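You operate a simulated robot arm through the tools that you are given. There is no shell and no other tool.

The job below is to be done with a simulated two-armed robot. You get a single attempt, and the scene is never put back.

Task
Cool the heater jar to 15 C in the chiller, then switch off.
Fine: set the knob, use the switch side well and watch the display; the jar goes back where it stood on the slim steel tray; leave the other jar. Set down upright: what you pick out.
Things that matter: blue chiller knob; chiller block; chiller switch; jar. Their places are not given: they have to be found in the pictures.

It is judged by the outcome, as a careful person would: the job done as asked, and still so three seconds after it is handed in. It fails if anything else is knocked over, pushed out of place, dropped, spilled or broken.

Robot
Two 7-joint arms with fingered hands on one trunk that stands fixed in place. Base frame: the origin is at the foot of the trunk, x ahead of it, y to its left, z up. Lengths are in m, angles in degrees, forces in N, time in s.
The left shoulder is at [0.106, 0.187, 1.054], the right one opposite. With the tool pointing down near the work surface each hand reaches from about 0.46 to 0.84 m from the base axis, measured 20 degrees to its own side. Payload 3.6 kg a hand.
The TCP of each hand is the grasp point between the finger pads, 0.026 m short of the fingertips. In the tool frame z runs along the fingers and y along their closing line. Largest opening 0.088 m; the body of the gripper starts 0.03 m behind the TCP. The gripper is a hand of 3 fingers: y runs from the thumb to the fingers, the wrist lies at [-0.017, -0.098, -0.164] in the tool frame, and closing takes about 1.5 s.
Orientation is that of the tool frame in the base frame, as a unit quaternion [w, x, y, z]. With the fingers straight down and the wrist toward the robot, the tool's x, y and z point along [0, 1, 0], [1, 0, 0] and [0, 0, -1] of the base frame.

Tools
- The arms move only by the tool apply_moves. It takes "left_rows", "right_rows" or both (then of equal length, played together; a hand with none holds still); each is a list of rows, each a list of 3 entries, a list of its own where there are three numbers: the finger opening in m, from 0 to 0.088, then the shift along the base's x, y, z in units of 100 mm (1.0 is 100 mm), then the turn, a rotation vector about the base's x, y, z in units of 120 degrees (1.0 is 120 degrees). In form: [[fingers, [tx, ty, tz], [wx, wy, wz]], ...]. A call has 1 to 20 rows; each row is the pose to reach, as a shift and turn from the pose commanded when the call began. A call with a number of a shift or a turn outside -1 to 1 is refused whole. A row lasts 0.2 s, in which the tool goes at most 0.05 m and 8.6 degrees; a call with a longer step from one row to the next is refused whole, and so is a gripper value outside its range. A pose out of reach is approached as far as the arm can. The call stops where the force on the tool passes 90 N (or 10 N more than at its start, if that is more) or the arm is blocked; 0.2 s more then pass. The fingers move at their own pace (about 0.153 m/s each) and stop on an object; they squeeze with about 24 N. The grip force told is the motor's: it shows also when the fingers shut on nothing. Time passes only in rows, and 0.2 s behind the last, so rows that repeat a pose let the fingers close. The reply holds the time, the measured pose of the TCP, the force on the tool along the base axes, the opening and the grip force, in the units named above and with some noise, with the torque about the TCP (base axes, N m) and any sound that the robot's microphone picked up, and new pictures: "views" is both (left out), scene, wrist or none (wrist: the cameras of the hands that moved).
- Cameras (640 x 400 px; columns grow to the right, rows downward): "scene" is now at [0.2431, 0.0344, 1.0221]; the picture's right is [0.44, -0.90, 0.00], its down [0.32, 0.16, -0.93] and it looks along [0.84, 0.41, 0.36] (base axes); focal length 214 px, centre (320, 200). "left" rides on the left gripper at [-0.056, -0.08, -0.102] in its tool frame; the picture's right is [-0.73, -0.32, 0.60], its down [0.62, -0.67, 0.41] and it looks along [0.27, 0.68, 0.69] (tool axes); focal length 247 px, centre (320, 200). "right" rides on the right gripper at [0.056, -0.08, -0.102] in its tool frame; the picture's right is [-0.73, 0.32, -0.60], its down [-0.62, -0.67, 0.41] and it looks along [-0.27, 0.68, 0.69] (tool axes); focal length 247 px, centre (320, 200).
- lift_body(by): slides the trunk up (or, below 0, down) by that many m; the arms and the scene camera ride with it, the base frame stays. It gives what a move gives, with no picture.
- grasp_type(shape, hand): the hand has 3 fingers and takes this shape, open, in about a second: jaw (thumb against the fingers, like two jaws); tri (thumb and two fingers); tip (a fingertip pinch); poke (one finger out to press); point (the index stretched); flat (the hand flat); cup (the hand cupped); fist (a fist). The gripper value then closes the fingers along that shape, each until it touches; the sizes above hold for jaw. It gives what a move gives, with no picture.
- head_to(pan, tilt): turns the head with the scene camera to pan (to the left, within 60 degrees either way) and tilt (down, from -29 to 69), counted from straight ahead of the robot. It gives what a move gives, and a new picture of the scene camera.
- point_at(camera, pixels): there is no depth. For up to 12 entries [column, row, z] of the newest picture of that camera ("zoom" is the newest enlarged one), the place [x, y] in the base frame at which the ray of that pixel passes the height z, good to about 0.003 m. It takes no simulated time.
- zoom(camera, box): a new picture of the part [left, top, right, bottom] of that camera's present view, enlarged. It takes no simulated time.
- sign_off(): hands the job in; it is judged then, once.

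Unless the task says otherwise, let go and move clear before handing in.

The tools are called after "Request:" as a command line: name --argument value ..., lists and objects as JSON in quotes. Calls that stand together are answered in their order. apply_moves: Moves the arms, as the interface text tells. Its arguments: {"type":"object","properties":{"left_rows":{"type":"array","items":{"type":"array"}},"right_rows":{"type":"array","items":{"type":"array"}},"views":{"type":"string","enum":["both","scene","wrist","none"]}},"required":[]} The other tools are called the same way: lift_body (by) slides the trunk up or down; grasp_type (shape, hand) gives the hand a shape; head_to (pan, tilt) turns the head that bears the scene camera; point_at (camera, pixels) gives the place at which the rays of pixels pass given heights; zoom (camera, box) takes an enlarged picture of a part of a camera's view; sign_off () hands the job in.

At the start:

```text
clock: 0.0
left_tcp_pos: [0.3441, 0.3886, 1.2391]
left_orientation: [0.0, 0.707, 0.707, 0.0]
left_force: [0.0, 0.1, 0.7]
left_moment: [-0.02, -0.01, 0.03]
left_width: 0.0878
left_gripper_force: 0.0
left_shape: jaw
right_tcp_pos: [0.5077, -0.0071, 1.267]
right_orientation: [0.0, 0.707, 0.708, 0.0]
right_force: [-0.6, 0.1, -0.7]
right_moment: [-0.01, 0.0, 0.01]
right_width: 0.0878
right_gripper_force: 0.0
right_shape: jaw
trunk travel left (down, up): [-0.2, 0.557]
head pan, tilt: [26.1, -20.9]
```

scene: 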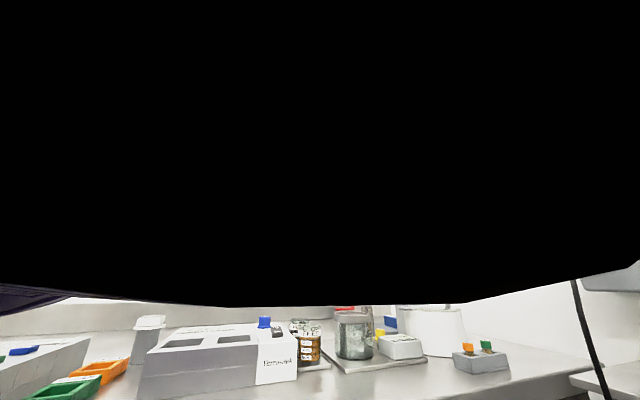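
right: 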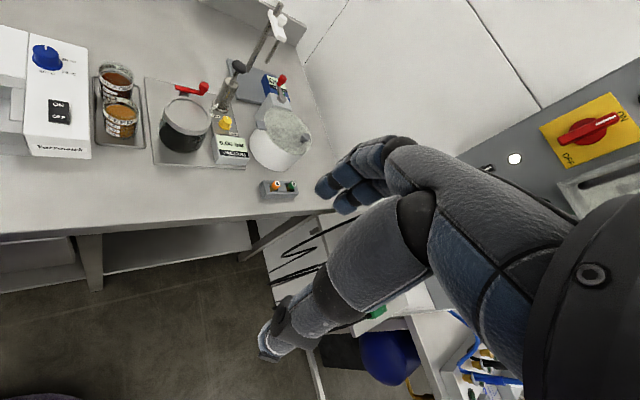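
left: 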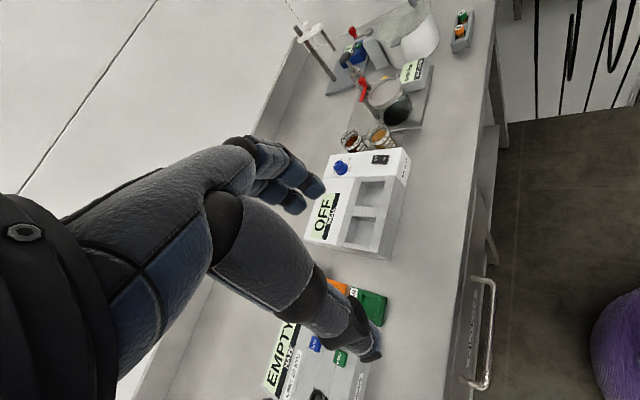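

The scene camera looks up into the arm, while the wrist pictures show a chiller block (left camera ~(360,200)) with a display reading OFF, a blue knob, a switch, and two jars on a small tray. I'll tilt the head down to see the bench.

Request:
head_to --pan 15 --tilt 35

Request:
zoom --camera "left" --box '[280, 80, 460, 280]'

Request:
zoom --camera "right" --box '[0, 20, 320, 220]'

```text
clock: 1.2
left_tcp_pos: [0.3441, 0.3876, 1.2384]
left_orientation: [0.0, 0.707, 0.707, 0.0]
left_force: [0.1, 0.4, 0.5]
left_moment: [-0.01, -0.03, -0.01]
left_width: 0.0877
left_gripper_force: 0.0
left_shape: jaw
right_tcp_pos: [0.5062, -0.0067, 1.2661]
right_orientation: [0.0, 0.707, 0.707, 0.0]
right_force: [-0.5, -0.5, 0.0]
right_moment: [-0.01, 0.02, 0.0]
right_width: 0.0877
right_gripper_force: 0.0
right_shape: jaw
trunk travel left (down, up): [-0.2, 0.557]
head pan, tilt: [15.0, 35.0]
```

scene: 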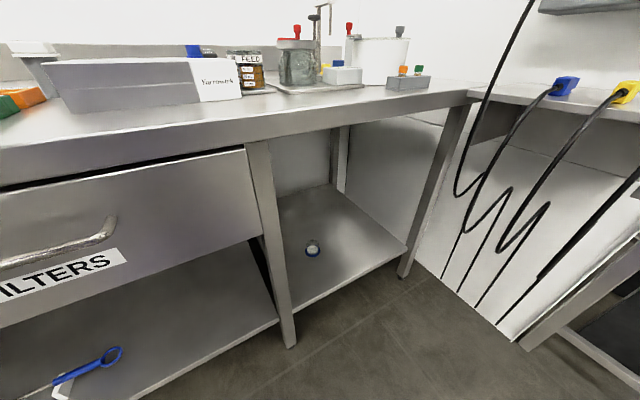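

```text
2.00 times, centred on (370, 180) of left
```

zoom: 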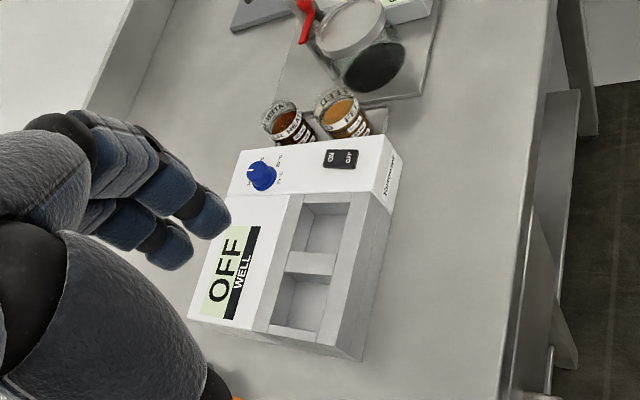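

```text
2.00 times, centred on (160, 120) of right
```

zoom: 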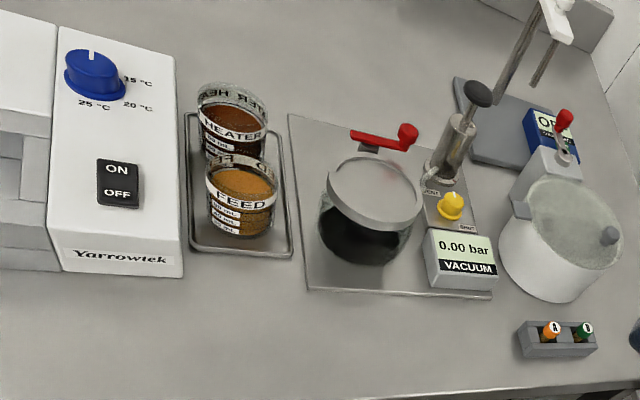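

The pictures show the chiller (white box, knob left of label side, ON/OFF rocker) and two jars, HEATER (far) and FEED (near), on a small tray to its right. I'll triangulate features seen from both wrist cameras to get heights.

Request:
point_at --camera "right" --pixels '[[60, 111, 0.9], [60, 111, 1.0], [60, 111, 1.1], [46, 57, 0.9], [46, 57, 1.0], [46, 57, 1.1], [115, 75, 0.9], [115, 75, 1.0], [115, 75, 1.1], [145, 147, 0.8], [145, 147, 0.9], [145, 147, 1.0]]'

Request:
point_at --camera "left" --pixels '[[380, 159, 0.9], [380, 159, 1.0], [380, 159, 1.1], [341, 167, 0.9], [341, 167, 1.0], [341, 167, 1.1], [350, 135, 0.9], [350, 135, 1.0], [350, 135, 1.1], [403, 149, 0.8], [403, 149, 0.9], [403, 149, 1.0]]'

```text
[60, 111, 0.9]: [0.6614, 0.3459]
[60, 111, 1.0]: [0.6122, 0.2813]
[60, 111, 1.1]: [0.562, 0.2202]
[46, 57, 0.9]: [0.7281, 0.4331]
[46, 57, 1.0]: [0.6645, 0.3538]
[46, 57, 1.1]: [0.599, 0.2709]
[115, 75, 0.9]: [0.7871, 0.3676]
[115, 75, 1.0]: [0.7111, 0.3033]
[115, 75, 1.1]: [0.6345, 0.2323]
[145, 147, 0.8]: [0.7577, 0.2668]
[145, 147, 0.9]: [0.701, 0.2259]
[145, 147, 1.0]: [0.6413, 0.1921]
```

```text
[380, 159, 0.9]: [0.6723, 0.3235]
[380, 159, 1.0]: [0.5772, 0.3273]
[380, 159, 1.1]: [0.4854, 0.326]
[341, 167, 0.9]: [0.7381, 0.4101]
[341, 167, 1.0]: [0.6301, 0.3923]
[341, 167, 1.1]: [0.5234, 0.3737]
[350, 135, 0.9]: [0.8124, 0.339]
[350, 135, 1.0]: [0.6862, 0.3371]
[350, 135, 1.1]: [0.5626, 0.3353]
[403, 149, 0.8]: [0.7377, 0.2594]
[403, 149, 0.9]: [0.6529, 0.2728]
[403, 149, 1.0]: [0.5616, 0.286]
```

The switch triangulates to about (0.645, 0.325, 0.93) and the knob to about (0.70, 0.404, 0.937). I'll raise the trunk for a better overhead view of chiller, jars and display.

Request:
lift_body --by 0.25

Request:
head_to --pan 28 --tilt 38

```text
clock: 3.8
left_tcp_pos: [0.343, 0.3887, 1.4885]
left_orientation: [0.0, 0.707, 0.707, 0.0]
left_force: [0.2, -0.1, -0.4]
left_moment: [0.04, 0.02, -0.03]
left_width: 0.0876
left_gripper_force: 0.1
left_shape: jaw
right_tcp_pos: [0.5079, -0.0078, 1.516]
right_orientation: [-0.001, 0.707, 0.707, 0.001]
right_force: [-0.2, -0.1, -0.4]
right_moment: [-0.03, -0.01, -0.02]
right_width: 0.0878
right_gripper_force: 0.1
right_shape: jaw
trunk travel left (down, up): [-0.45, 0.307]
head pan, tilt: [15.0, 35.0]
```

```text
clock: 4.6
left_tcp_pos: [0.3434, 0.3882, 1.4875]
left_orientation: [0.0, 0.707, 0.707, 0.0]
left_force: [-0.6, 0.2, -0.3]
left_moment: [0.05, 0.0, -0.04]
left_width: 0.0875
left_gripper_force: 0.0
left_shape: jaw
right_tcp_pos: [0.5074, -0.0063, 1.5175]
right_orientation: [0.0, 0.707, 0.707, 0.0]
right_force: [0.6, 0.3, 0.4]
right_moment: [0.02, -0.03, 0.03]
right_width: 0.0875
right_gripper_force: 0.1
right_shape: jaw
trunk travel left (down, up): [-0.45, 0.307]
head pan, tilt: [28.0, 38.0]
```

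scene: 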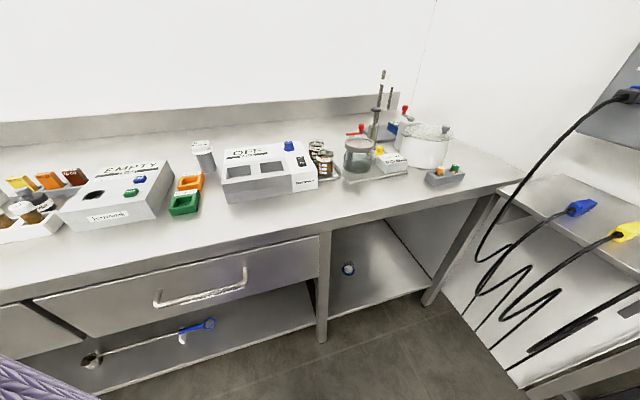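

The raised head sees the chiller at (270,170), the jars at (320,155), and another white machine on the left showing EMPTY. I'll enlarge these parts.

Request:
zoom --camera "scene" --box '[210, 120, 370, 220]'

Request:
zoom --camera "scene" --box '[0, 120, 220, 250]'

Request:
zoom --camera "scene" --box '[270, 120, 350, 190]'

```text
4.00 times, centred on (290, 170) of scene
```

zoom: 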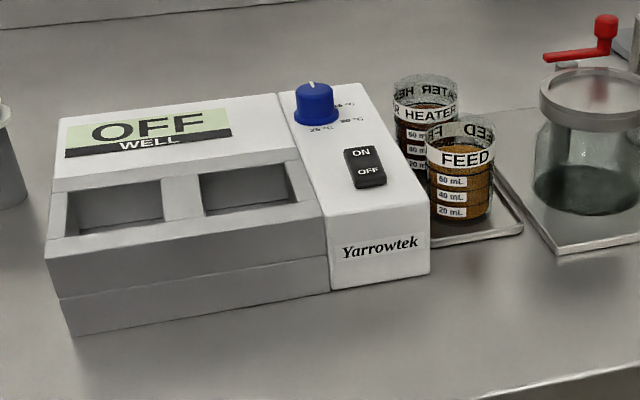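

```text
2.91 times, centred on (110, 185) of scene
```

zoom: 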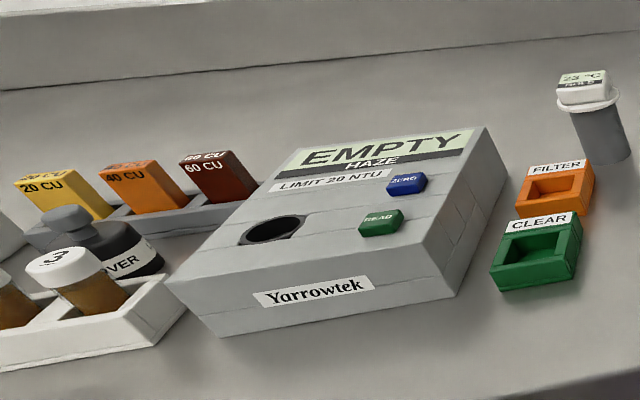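

```text
5.71 times, centred on (310, 155) of scene
```

zoom: 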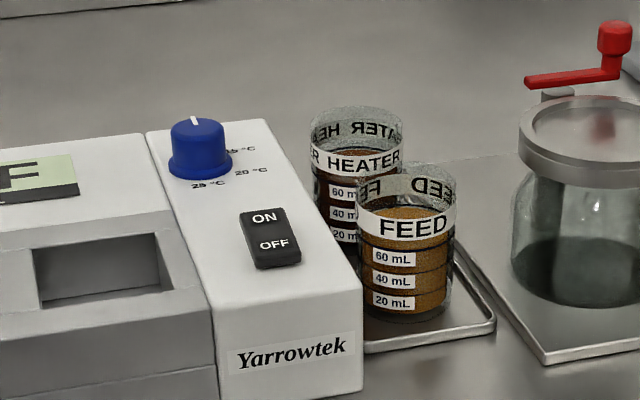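

The jars are open graduated beakers (HEATER behind, FEED in front) on a slim tray right of the chiller; the knob's white line points away from the robot with 15 °C marked clockwise. I'll view it also from the wrist cameras to triangulate.

Request:
zoom --camera "left" --box '[260, 60, 480, 280]'

Request:
zoom --camera "right" --box '[0, 0, 320, 200]'

```text
1.82 times, centred on (370, 170) of left
```

zoom: 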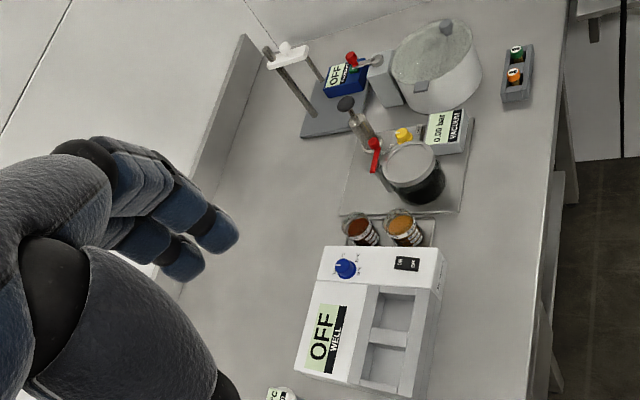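

```text
2.00 times, centred on (160, 100) of right
```

zoom: 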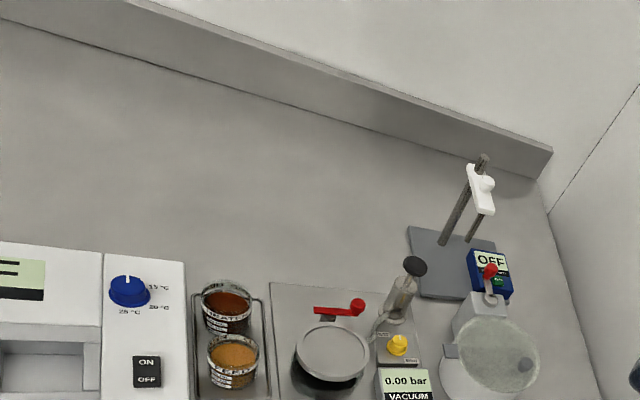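

The right wrist zoom shows jars from above. I'll take precise zooms and measure rays for the knob, switch and jar features.

Request:
zoom --camera "right" --box '[0, 120, 160, 200]'

```text
4.00 times, centred on (80, 160) of right
```

zoom: 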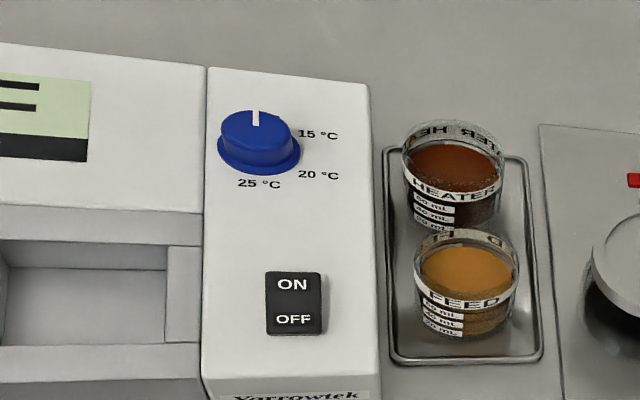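

Request:
point_at --camera "zoom" --pixels '[[293, 303, 0.9], [293, 303, 0.95], [253, 128, 0.9], [253, 128, 0.95], [208, 68, 0.9], [208, 68, 0.95], [370, 85, 0.9], [370, 85, 0.95], [452, 160, 0.9], [452, 160, 0.95], [541, 357, 0.85], [541, 357, 0.9]]'

Request:
zoom --camera "scene" --box '[270, 130, 350, 180]'

```text
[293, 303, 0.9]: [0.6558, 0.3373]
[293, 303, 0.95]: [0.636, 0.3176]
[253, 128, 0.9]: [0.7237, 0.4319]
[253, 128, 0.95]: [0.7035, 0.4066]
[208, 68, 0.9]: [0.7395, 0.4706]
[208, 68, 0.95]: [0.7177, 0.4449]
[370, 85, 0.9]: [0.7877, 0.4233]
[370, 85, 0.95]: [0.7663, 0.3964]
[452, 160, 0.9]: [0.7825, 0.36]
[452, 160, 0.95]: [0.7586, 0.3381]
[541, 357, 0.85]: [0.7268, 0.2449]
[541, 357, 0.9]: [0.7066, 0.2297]
```

```text
8.00 times, centred on (310, 155) of scene
```

zoom: 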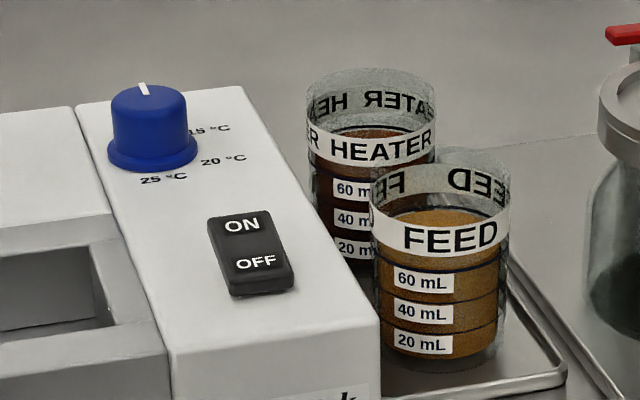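

Request:
point_at --camera "zoom" --pixels '[[252, 254, 0.9], [252, 254, 0.95], [148, 96, 0.9], [148, 96, 0.95], [76, 106, 0.9], [76, 106, 0.95], [238, 88, 0.9], [238, 88, 0.95], [370, 103, 0.9], [370, 103, 0.95], [566, 372, 0.85], [566, 372, 0.9]]'

Request:
zoom --camera "scene" --box '[210, 120, 370, 220]'

```text
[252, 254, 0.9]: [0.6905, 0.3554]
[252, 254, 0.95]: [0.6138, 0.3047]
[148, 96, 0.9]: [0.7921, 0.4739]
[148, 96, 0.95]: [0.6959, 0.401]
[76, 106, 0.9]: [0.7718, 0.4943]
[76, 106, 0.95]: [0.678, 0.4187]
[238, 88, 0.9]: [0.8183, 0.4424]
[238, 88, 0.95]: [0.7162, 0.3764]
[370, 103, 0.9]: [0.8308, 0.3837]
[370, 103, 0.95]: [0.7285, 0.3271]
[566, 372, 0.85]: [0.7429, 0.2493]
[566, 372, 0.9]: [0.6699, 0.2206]
```

```text
4.00 times, centred on (290, 170) of scene
```

zoom: 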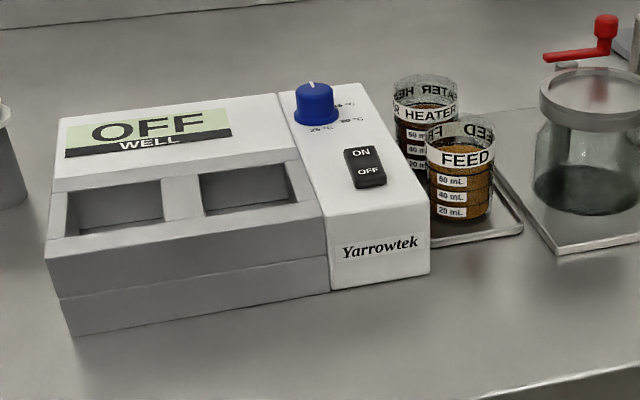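

Triangulated: switch centre ≈ (0.644, 0.3255, 0.93), knob top ≈ (0.7055, 0.409, 0.9445), panel top ≈ 0.922; the chiller is turned ~45° about z. Now I'll refine jar, tray and well geometry with tighter zooms.

Request:
zoom --camera "right" --box '[84, 135, 148, 200]'

```text
6.15 times, centred on (116, 168) of right
```

zoom: 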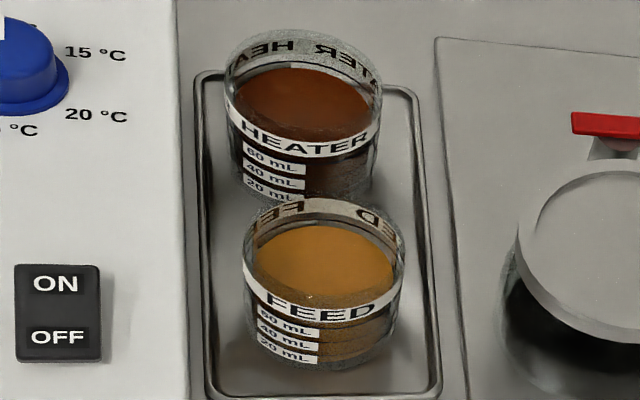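

Request:
point_at --camera "zoom" --pixels '[[303, 79, 0.9], [303, 79, 0.95], [224, 86, 0.94], [382, 92, 0.94], [324, 249, 0.9], [324, 249, 0.95], [243, 255, 0.94], [405, 258, 0.94], [204, 76, 0.866], [414, 92, 0.866], [210, 396, 0.866], [438, 392, 0.866]]'

Request:
zoom --camera "scene" --box '[296, 130, 344, 180]'

```text
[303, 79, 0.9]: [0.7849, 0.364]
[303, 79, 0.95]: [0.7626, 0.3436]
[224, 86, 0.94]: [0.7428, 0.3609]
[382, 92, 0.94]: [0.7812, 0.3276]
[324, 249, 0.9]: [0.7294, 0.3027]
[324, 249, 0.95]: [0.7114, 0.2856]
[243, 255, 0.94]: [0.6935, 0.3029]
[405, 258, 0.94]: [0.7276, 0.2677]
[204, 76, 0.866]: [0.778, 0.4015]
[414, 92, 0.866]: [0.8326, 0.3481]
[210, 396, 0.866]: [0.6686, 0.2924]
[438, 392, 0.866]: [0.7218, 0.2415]
```

```text
8.00 times, centred on (320, 155) of scene
```

zoom: 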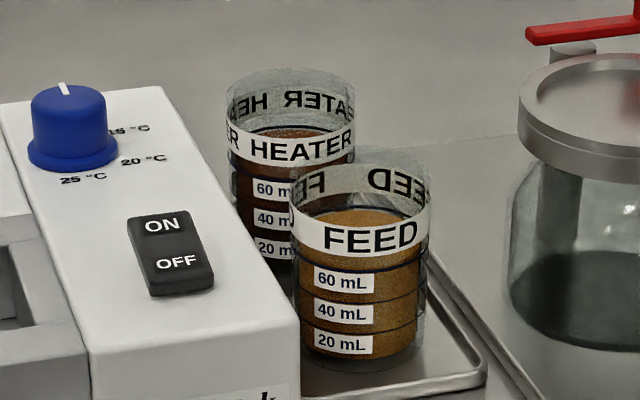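

Request:
point_at --camera "zoom" --pixels '[[291, 98, 0.9], [291, 98, 0.95], [360, 185, 0.9], [360, 185, 0.95], [300, 323, 0.9], [300, 323, 0.93], [165, 87, 0.92], [90, 355, 0.92], [361, 372, 0.86], [361, 372, 0.87], [169, 256, 0.93], [66, 92, 0.9445]]'

Request:
zoom --camera "scene" --box '[210, 130, 338, 210]'

```text
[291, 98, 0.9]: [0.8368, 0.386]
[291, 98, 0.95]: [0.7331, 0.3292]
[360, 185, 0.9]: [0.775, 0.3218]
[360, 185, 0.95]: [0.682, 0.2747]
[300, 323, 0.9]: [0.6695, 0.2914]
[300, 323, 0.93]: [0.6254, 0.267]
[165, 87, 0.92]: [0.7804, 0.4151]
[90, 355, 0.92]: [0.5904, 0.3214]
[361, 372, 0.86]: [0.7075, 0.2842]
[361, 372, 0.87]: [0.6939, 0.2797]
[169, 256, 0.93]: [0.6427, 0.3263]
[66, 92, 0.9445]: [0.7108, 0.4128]
```

```text
5.00 times, centred on (274, 170) of scene
```

zoom: 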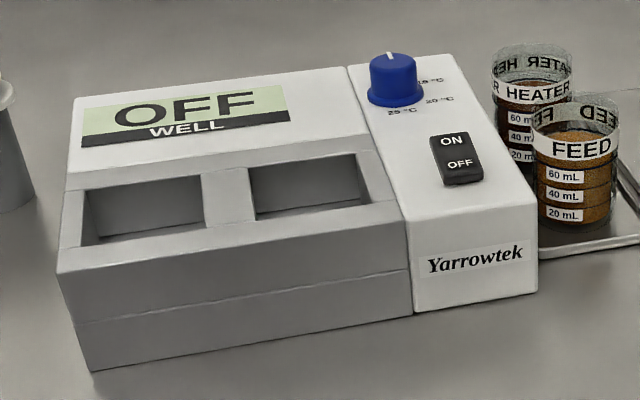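

Heater jar ≈ (0.773, 0.350) with rim z≈0.931 and diameter ≈0.05; FEED ≈ (0.72, 0.293). Now I'll measure the wells and chiller corners from scene and left camera.

Request:
point_at --camera "zoom" --pixels '[[250, 165, 0.92], [355, 153, 0.92], [370, 201, 0.92], [257, 216, 0.92], [84, 190, 0.92], [203, 176, 0.92], [57, 270, 0.92], [407, 221, 0.92], [347, 66, 0.92], [84, 98, 0.92], [93, 371, 0.855], [412, 315, 0.855]]'

Request:
zoom --camera "left" --box '[340, 170, 440, 290]'

```text
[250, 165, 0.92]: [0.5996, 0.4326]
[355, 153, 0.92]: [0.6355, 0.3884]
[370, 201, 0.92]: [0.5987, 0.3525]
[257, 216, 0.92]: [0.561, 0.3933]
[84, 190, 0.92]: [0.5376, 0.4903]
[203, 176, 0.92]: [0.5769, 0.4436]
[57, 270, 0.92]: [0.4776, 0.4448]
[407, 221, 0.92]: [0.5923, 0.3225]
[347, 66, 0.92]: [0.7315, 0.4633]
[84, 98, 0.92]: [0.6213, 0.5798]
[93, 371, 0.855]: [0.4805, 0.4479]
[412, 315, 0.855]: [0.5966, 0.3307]
```

```text
3.33 times, centred on (390, 230) of left
```

zoom: 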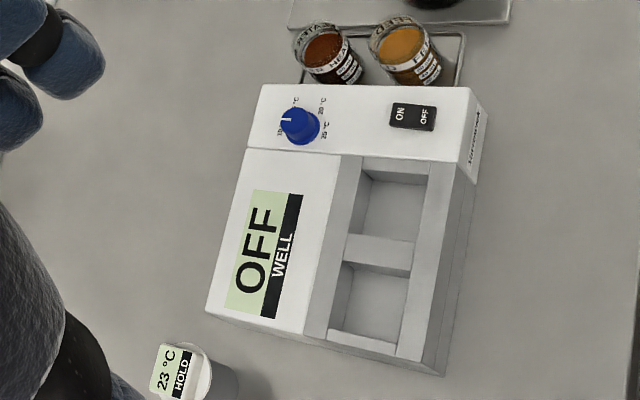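

Request:
zoom --camera "left" --box '[384, 208, 424, 258]'

Request:
zoom --camera "scene" --box '[250, 150, 300, 185]'

```text
8.00 times, centred on (404, 233) of left
```

zoom: 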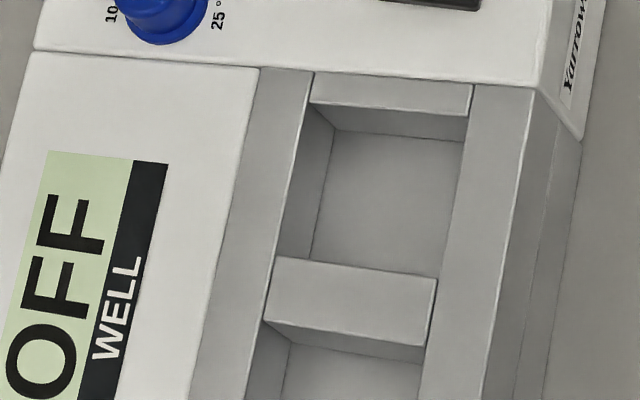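

```text
11.43 times, centred on (275, 168) of scene
```

zoom: 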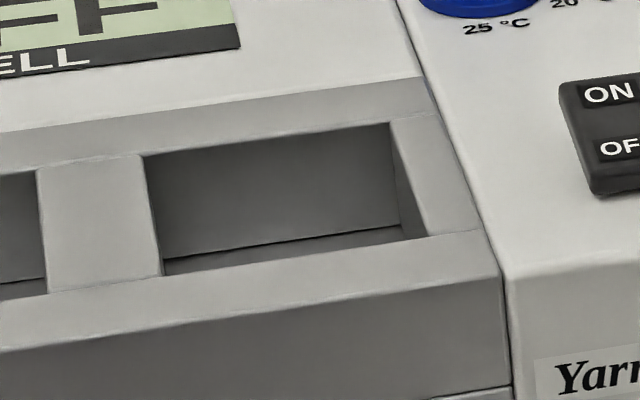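

Request:
zoom --camera "left" --box '[384, 208, 424, 258]'

Request:
point_at --camera "zoom" --pixels '[[309, 103, 0.92], [470, 117, 0.92], [275, 258, 0.92], [437, 280, 0.92], [338, 130, 0.88], [338, 130, 0.86], [463, 142, 0.88], [463, 142, 0.86], [315, 72, 0.92], [474, 85, 0.92], [532, 88, 0.92], [259, 68, 0.92]]'

```text
8.00 times, centred on (404, 233) of left
```

zoom: 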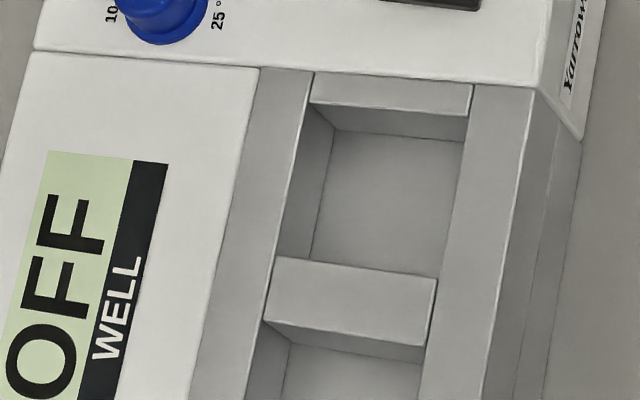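

```text
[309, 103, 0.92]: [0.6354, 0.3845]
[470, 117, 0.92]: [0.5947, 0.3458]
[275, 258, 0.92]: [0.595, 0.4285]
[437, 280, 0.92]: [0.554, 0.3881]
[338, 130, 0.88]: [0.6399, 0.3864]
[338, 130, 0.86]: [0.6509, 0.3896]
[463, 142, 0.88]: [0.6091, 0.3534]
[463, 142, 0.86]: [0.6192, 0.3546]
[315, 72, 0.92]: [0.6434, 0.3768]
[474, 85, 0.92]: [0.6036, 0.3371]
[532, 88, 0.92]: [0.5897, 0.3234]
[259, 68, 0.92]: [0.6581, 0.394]
```

The well floor triangulates to z≈0.887 (block top ≈0.922), switch-side well centre ≈ (0.594, 0.387), ~0.056 square. I'll look at my fingers and at the knob legend before moving.

Request:
zoom --camera "left" --box '[220, 120, 420, 370]'

Request:
zoom --camera "left" --box '[370, 190, 410, 215]'

Request:
zoom --camera "right" --box '[40, 140, 100, 180]'

```text
1.60 times, centred on (320, 245) of left
```

zoom: 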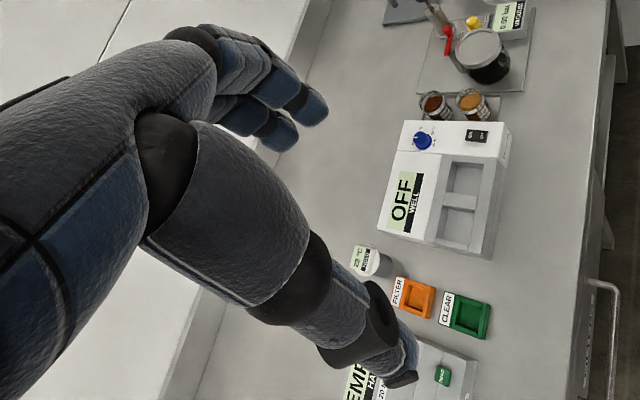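

```text
16.00 times, centred on (390, 202) of left
```

zoom: 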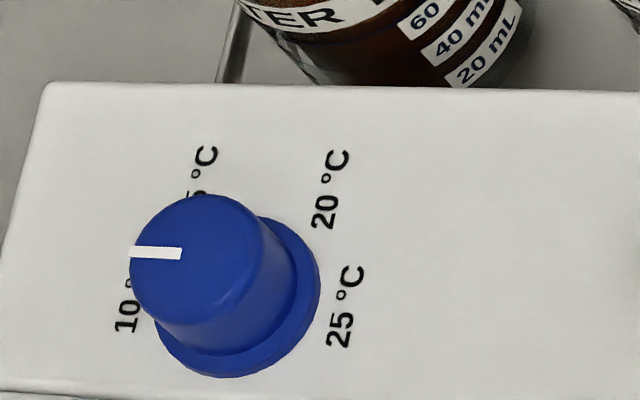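

```text
10.00 times, centred on (70, 160) of right
```

zoom: 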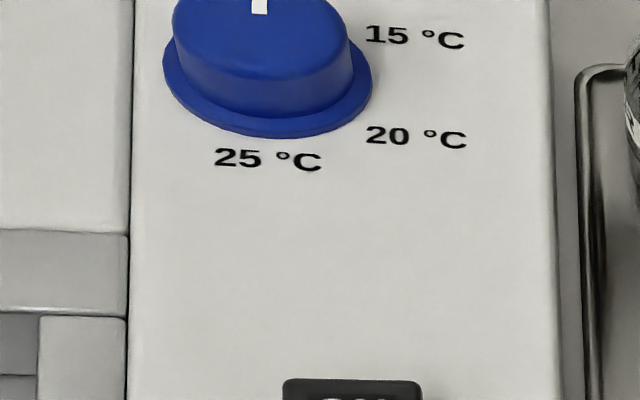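

Request:
zoom --camera "left" --box '[370, 190, 410, 215]'

Request:
point_at --camera "zoom" --pixels '[[127, 300, 0.922], [203, 172, 0.922], [330, 190, 0.922], [345, 307, 0.922], [236, 300, 0.922], [157, 330, 0.922], [320, 285, 0.922], [130, 252, 0.9445], [181, 254, 0.9445], [195, 258, 0.9445], [46, 85, 0.922], [0, 390, 0.922]]'

```text
16.00 times, centred on (390, 202) of left
```

zoom: 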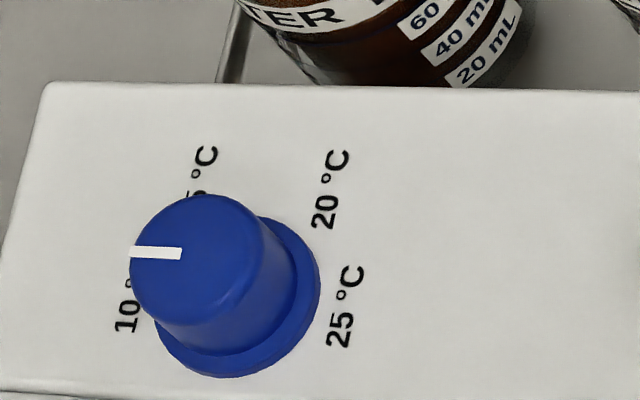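

```text
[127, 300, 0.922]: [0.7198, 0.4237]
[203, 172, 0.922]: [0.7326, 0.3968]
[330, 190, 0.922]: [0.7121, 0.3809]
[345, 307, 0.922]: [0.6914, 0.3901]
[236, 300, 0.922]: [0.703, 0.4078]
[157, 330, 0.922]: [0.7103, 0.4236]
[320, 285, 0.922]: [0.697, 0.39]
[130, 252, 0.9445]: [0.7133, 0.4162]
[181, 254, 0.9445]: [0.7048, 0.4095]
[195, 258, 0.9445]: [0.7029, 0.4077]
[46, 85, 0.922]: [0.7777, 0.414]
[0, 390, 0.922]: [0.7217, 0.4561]
```

The knob's white line is now at "10 °C"; 15 °C lies about 60° clockwise (seen from above), and the display reads OFF. I'll lower the trunk to a compromise height and turn the right hand so its camera watches the chiller.

Request:
lift_body --by -0.15

Request:
apply_moves --right_rows '[[0.088, [0, 0, 0], [0, 0, 0.06]], [0.088, [0, 0, 0], [0, 0, 0.12]], [0.088, [0, 0, 0], [0, 0, 0.18]], [0.088, [0, 0, 0], [0, 0, 0.24]], [0.088, [0, 0, 0], [0, 0, 0.3]]]' --views "both"

```text
clock: 6.3
left_tcp_pos: [0.3427, 0.3885, 1.339]
left_orientation: [0.001, 0.707, 0.707, 0.0]
left_force: [-0.4, -0.2, 0.1]
left_moment: [-0.02, 0.0, 0.0]
left_width: 0.0875
left_gripper_force: 0.1
left_shape: jaw
right_tcp_pos: [0.5071, -0.0069, 1.368]
right_orientation: [0.0, 0.707, 0.707, 0.0]
right_force: [-0.8, 0.7, -0.8]
right_moment: [0.01, 0.02, 0.01]
right_width: 0.0875
right_gripper_force: 0.1
right_shape: jaw
trunk travel left (down, up): [-0.3, 0.457]
head pan, tilt: [28.0, 38.0]
```

```text
clock: 7.5
left_tcp_pos: [0.344, 0.3879, 1.3388]
left_orientation: [0.0, 0.707, 0.707, 0.0]
left_force: [-0.1, 0.7, -0.4]
left_moment: [0.01, -0.01, -0.01]
left_width: 0.0877
left_gripper_force: 0.0
left_shape: jaw
right_tcp_pos: [0.5073, -0.0065, 1.3675]
right_orientation: [-0.001, 0.453, 0.891, -0.001]
right_force: [0.5, 0.4, 0.3]
right_moment: [-0.03, 0.01, 0.01]
right_width: 0.0878
right_gripper_force: 0.1
right_shape: jaw
trunk travel left (down, up): [-0.3, 0.457]
head pan, tilt: [28.0, 38.0]
```

scene: 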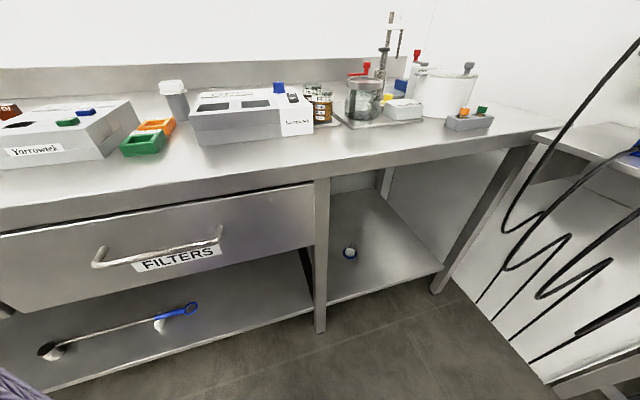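
right: 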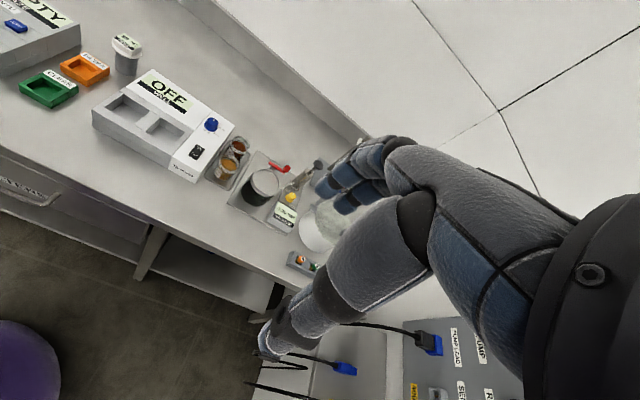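

The right camera now sees the whole chiller, knob, switch and jars from above. I'll take a zoom to re-measure everything from this good viewpoint.

Request:
zoom --camera "right" --box '[140, 80, 270, 210]'

Request:
zoom --camera "right" --box '[180, 105, 260, 195]'

```text
3.08 times, centred on (205, 145) of right
```

zoom: 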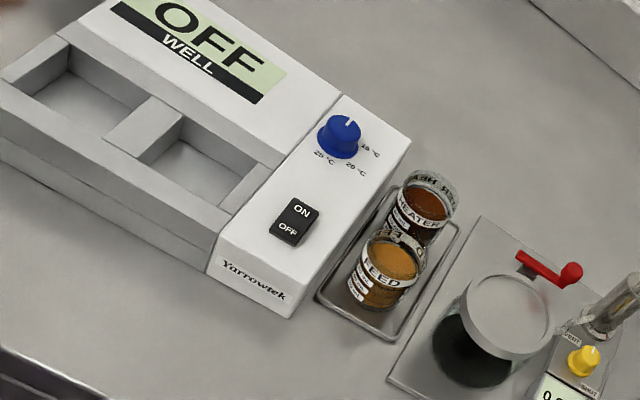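

```text
4.44 times, centred on (220, 150) of right
```

zoom: 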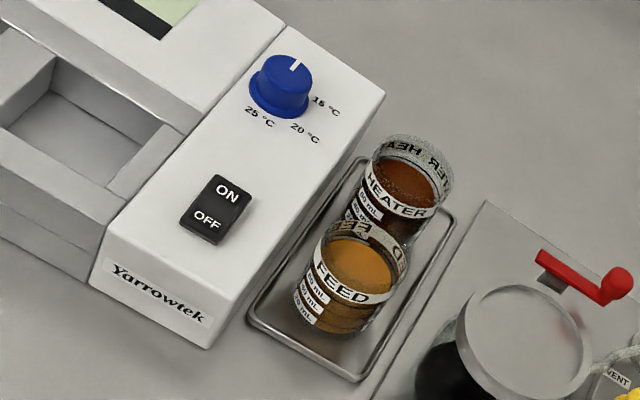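

Request:
point_at --camera "zoom" --pixels '[[215, 175, 0.928], [253, 196, 0.928], [220, 245, 0.928], [180, 223, 0.928], [227, 193, 0.93], [208, 218, 0.93], [288, 73, 0.9445], [300, 59, 0.9445], [287, 28, 0.922], [385, 95, 0.922], [104, 232, 0.922], [277, 112, 0.922]]'

Request:
point_at --camera "zoom" --pixels '[[410, 170, 0.93], [366, 163, 0.93], [454, 172, 0.93], [413, 134, 0.93], [359, 255, 0.93], [313, 250, 0.93], [408, 258, 0.93], [363, 218, 0.93], [360, 158, 0.866], [454, 215, 0.866], [250, 318, 0.866], [358, 380, 0.866]]'

Request:
zoom --camera "right" --box '[140, 80, 220, 170]'

```text
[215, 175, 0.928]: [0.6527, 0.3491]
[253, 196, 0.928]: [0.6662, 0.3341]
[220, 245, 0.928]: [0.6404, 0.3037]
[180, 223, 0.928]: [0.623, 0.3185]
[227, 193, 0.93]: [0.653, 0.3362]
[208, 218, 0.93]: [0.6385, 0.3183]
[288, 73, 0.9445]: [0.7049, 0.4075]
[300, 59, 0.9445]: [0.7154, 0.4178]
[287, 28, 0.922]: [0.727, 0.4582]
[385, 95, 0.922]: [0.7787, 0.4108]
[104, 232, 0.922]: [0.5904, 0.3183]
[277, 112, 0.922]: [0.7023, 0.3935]
```

```text
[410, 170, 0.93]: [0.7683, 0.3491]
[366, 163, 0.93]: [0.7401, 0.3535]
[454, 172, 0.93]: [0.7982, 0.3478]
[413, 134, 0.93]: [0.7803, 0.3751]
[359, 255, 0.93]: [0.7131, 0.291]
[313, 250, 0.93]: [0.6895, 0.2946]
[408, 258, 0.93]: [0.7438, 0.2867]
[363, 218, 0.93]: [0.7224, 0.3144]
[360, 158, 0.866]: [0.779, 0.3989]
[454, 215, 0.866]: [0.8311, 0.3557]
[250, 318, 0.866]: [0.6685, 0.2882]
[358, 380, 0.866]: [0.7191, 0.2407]
```

```text
4.44 times, centred on (180, 125) of right
```

zoom: 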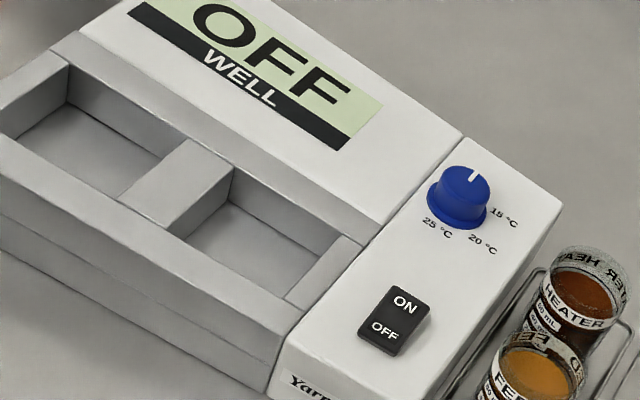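

Request:
point_at --camera "zoom" --pixels '[[233, 168, 0.922], [343, 236, 0.922], [288, 300, 0.922], [182, 228, 0.922], [228, 202, 0.887], [313, 264, 0.887], [68, 63, 0.922], [16, 137, 0.922], [118, 195, 0.922], [187, 138, 0.922], [3, 172, 0.922], [300, 320, 0.922]]'

Request:
zoom --camera "right" --box '[210, 130, 250, 185]'

```text
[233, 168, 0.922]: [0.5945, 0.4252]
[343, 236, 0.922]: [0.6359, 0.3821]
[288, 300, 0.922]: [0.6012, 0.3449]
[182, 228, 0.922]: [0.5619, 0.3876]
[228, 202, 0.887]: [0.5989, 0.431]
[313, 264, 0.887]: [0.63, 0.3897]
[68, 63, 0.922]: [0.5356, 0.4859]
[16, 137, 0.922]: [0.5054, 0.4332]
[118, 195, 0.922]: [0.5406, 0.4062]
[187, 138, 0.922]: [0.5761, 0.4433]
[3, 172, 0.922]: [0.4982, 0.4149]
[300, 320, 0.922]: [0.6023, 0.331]
```

```text
7.27 times, centred on (230, 158) of right
```

zoom: 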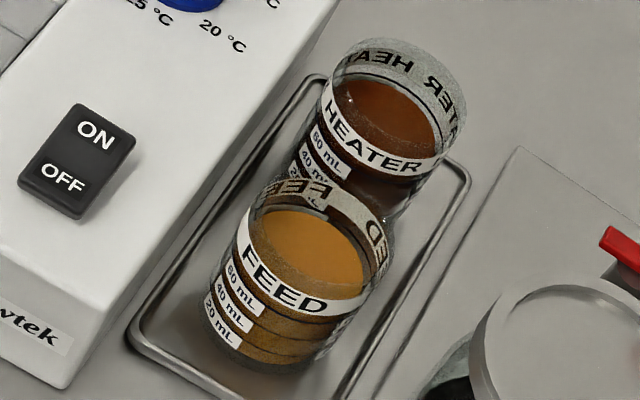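

Request:
point_at --camera "zoom" --pixels '[[396, 94, 0.931], [325, 80, 0.931], [467, 108, 0.931], [318, 228, 0.931], [247, 212, 0.931], [390, 240, 0.931], [396, 38, 0.931], [396, 150, 0.931], [320, 76, 0.866], [470, 175, 0.866], [130, 335, 0.866], [210, 322, 0.858]]'

Request:
zoom --camera "scene" --box '[295, 75, 345, 130]'

```text
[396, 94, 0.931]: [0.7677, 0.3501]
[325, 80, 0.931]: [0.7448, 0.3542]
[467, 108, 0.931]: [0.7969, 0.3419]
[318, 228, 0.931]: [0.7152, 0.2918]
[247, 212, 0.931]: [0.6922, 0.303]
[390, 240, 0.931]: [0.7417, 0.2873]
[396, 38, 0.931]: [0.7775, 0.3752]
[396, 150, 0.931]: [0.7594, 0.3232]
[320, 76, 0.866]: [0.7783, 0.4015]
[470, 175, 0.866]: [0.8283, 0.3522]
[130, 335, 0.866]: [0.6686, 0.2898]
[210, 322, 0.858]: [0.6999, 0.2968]
```

```text
7.27 times, centred on (320, 102) of scene
```

zoom: 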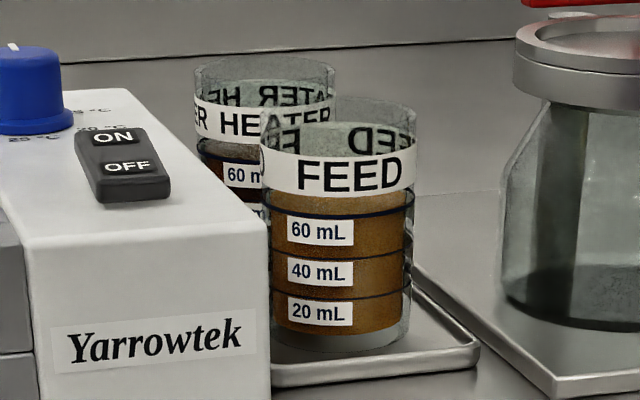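

Knob axis is ≈ (0.705, 0.408), top z≈0.9445; switch centre ≈ (0.645, 0.326). I'll bring the left hand forward and down toward a spot above the knob, yawing +30° on the way.

Request:
apply_moves --left_rows '[[0.06, [0.3, 0.02, -0.2], [0, 0, 0.06]], [0.06, [0.6, 0.04, -0.4], [0, 0, 0.12]], [0.06, [0.9, 0.06, -0.6], [0, 0, 0.18]], [0.06, [1.0, 0.06, -0.7], [0, 0, 0.25]]]' --views "none"

Request:
apply_moves --left_rows '[[0.06, [0.35, 0.03, -0.2], [0, 0, 0]], [0.06, [0.7, 0.06, -0.4], [0, 0, 0]], [0.06, [1.0, 0.1, -0.6], [0, 0, 0]]]' --views "none"

Request:
apply_moves --left_rows '[[0.06, [0.4, 0.0, -0.15], [0, 0, 0]], [0.06, [0.8, 0.03, -0.3], [0, 0, 0]], [0.06, [1.0, 0.05, -0.5], [0, 0, 0]]]' --views "both"

```text
clock: 8.5
left_tcp_pos: [0.4433, 0.3943, 1.2695]
left_orientation: [0.0, 0.499, 0.867, 0.0]
left_force: [-0.6, -0.1, -0.5]
left_moment: [0.0, 0.01, -0.01]
left_width: 0.0603
left_gripper_force: 0.1
left_shape: jaw
right_tcp_pos: [0.5085, -0.0077, 1.3679]
right_orientation: [0.0, 0.453, 0.891, 0.0]
right_force: [0.3, 0.2, -0.2]
right_moment: [0.0, 0.01, 0.0]
right_width: 0.0878
right_gripper_force: 0.0
right_shape: jaw
trunk travel left (down, up): [-0.3, 0.457]
head pan, tilt: [28.0, 38.0]
```

```text
clock: 9.3
left_tcp_pos: [0.5444, 0.4042, 1.2079]
left_orientation: [0.0, 0.499, 0.867, 0.0]
left_force: [0.2, -0.4, -0.9]
left_moment: [0.03, 0.03, -0.01]
left_width: 0.0604
left_gripper_force: 0.0
left_shape: jaw
right_tcp_pos: [0.5092, -0.0061, 1.3668]
right_orientation: [0.0, 0.454, 0.891, -0.001]
right_force: [0.4, -0.8, -0.6]
right_moment: [0.0, -0.03, 0.01]
right_width: 0.0876
right_gripper_force: 0.1
right_shape: jaw
trunk travel left (down, up): [-0.3, 0.457]
head pan, tilt: [28.0, 38.0]
```

```text
clock: 10.1
left_tcp_pos: [0.6439, 0.4109, 1.1569]
left_orientation: [0.0, 0.5, 0.866, 0.0]
left_force: [0.5, 0.1, 0.6]
left_moment: [-0.01, 0.03, 0.0]
left_width: 0.0603
left_gripper_force: 0.1
left_shape: jaw
right_tcp_pos: [0.5078, -0.007, 1.3665]
right_orientation: [-0.001, 0.455, 0.891, 0.0]
right_force: [-0.7, 0.9, -0.5]
right_moment: [0.02, 0.02, -0.01]
right_width: 0.0875
right_gripper_force: 0.0
right_shape: jaw
trunk travel left (down, up): [-0.3, 0.457]
head pan, tilt: [28.0, 38.0]
```

scene: 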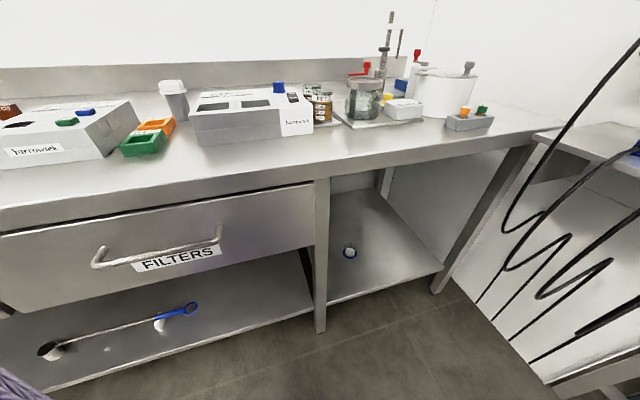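
left: 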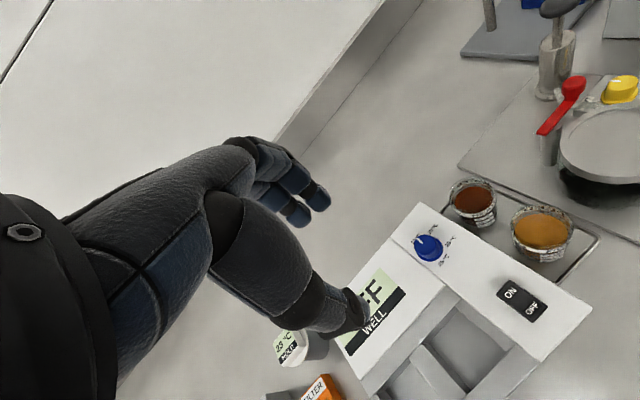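

The left hand tracks well at (0.644, 0.411, 1.157). I'll move it above the knob and look.

Request:
apply_moves --left_rows '[[0.06, [0.3, -0.01, -0.3], [0, 0, 0]], [0.06, [0.61, -0.03, -0.6], [0, 0, 0]], [0.06, [0.61, -0.03, -1.0], [0, 0, 0]]]' --views "wrist"

Request:
head_to --pan 32 --tilt 20

Request:
zoom --camera "right" --box '[160, 60, 290, 190]'

```text
clock: 10.9
left_tcp_pos: [0.7044, 0.4062, 1.0574]
left_orientation: [0.0, 0.5, 0.866, 0.0]
left_force: [0.4, -0.7, 0.0]
left_moment: [-0.01, 0.0, 0.01]
left_width: 0.0603
left_gripper_force: 0.0
left_shape: jaw
right_tcp_pos: [0.5092, -0.0055, 1.3674]
right_orientation: [0.0, 0.454, 0.891, -0.001]
right_force: [-0.1, -0.5, -0.4]
right_moment: [-0.05, -0.03, 0.02]
right_width: 0.0877
right_gripper_force: 0.1
right_shape: jaw
trunk travel left (down, up): [-0.3, 0.457]
head pan, tilt: [28.0, 38.0]
```

left: 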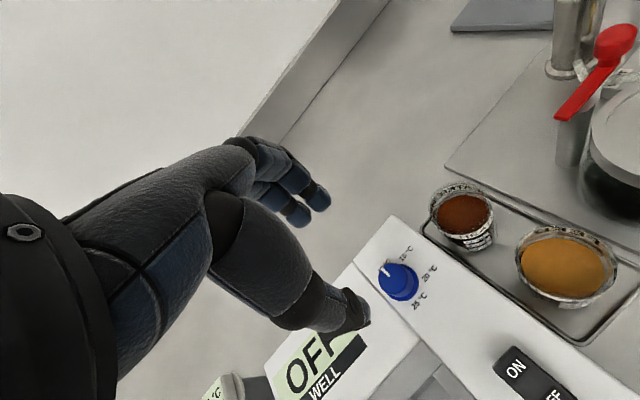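

```text
clock: 11.7
left_tcp_pos: [0.704, 0.4072, 1.0587]
left_orientation: [0.0, 0.5, 0.866, 0.0]
left_force: [0.6, 0.8, -0.4]
left_moment: [-0.01, 0.02, 0.01]
left_width: 0.0605
left_gripper_force: 0.2
left_shape: jaw
right_tcp_pos: [0.5078, -0.0057, 1.3657]
right_orientation: [0.0, 0.454, 0.891, 0.001]
right_force: [-0.7, 0.5, 0.2]
right_moment: [0.01, -0.01, -0.02]
right_width: 0.0876
right_gripper_force: 0.0
right_shape: jaw
trunk travel left (down, up): [-0.3, 0.457]
head pan, tilt: [32.0, 20.0]
```

scene: 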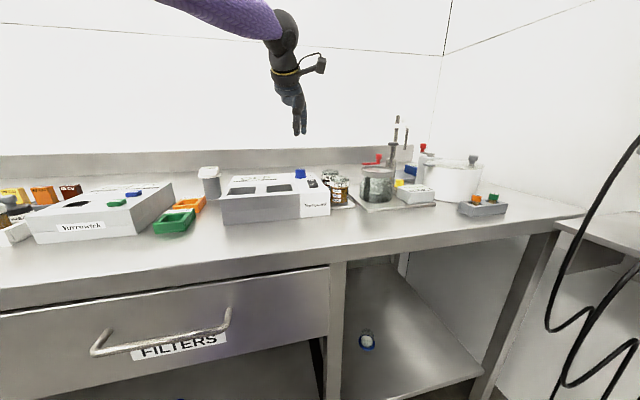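

```text
3.08 times, centred on (225, 125) of right
```

zoom: 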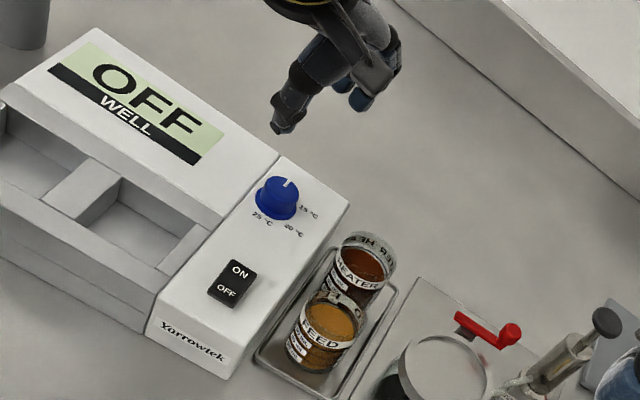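

The hand hovers ~0.1 m above the knob, visible both in scene (297,120) and right view. I'll zoom to check finger alignment to the knob.

Request:
zoom --camera "scene" --box '[240, 60, 360, 200]'

Request:
zoom --camera "left" --box '[240, 120, 460, 380]'

```text
2.86 times, centred on (300, 130) of scene
```

zoom: 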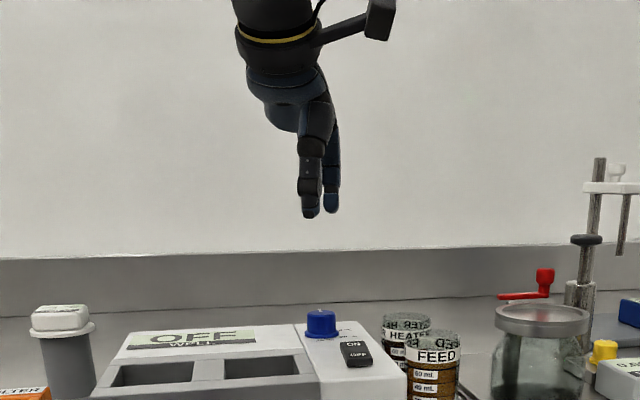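

```text
1.54 times, centred on (350, 250) of left
```

zoom: 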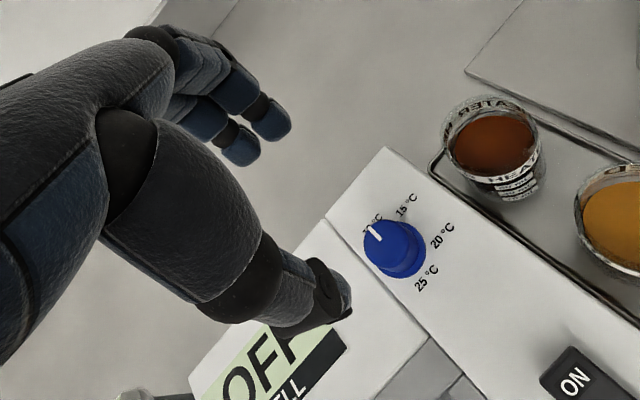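

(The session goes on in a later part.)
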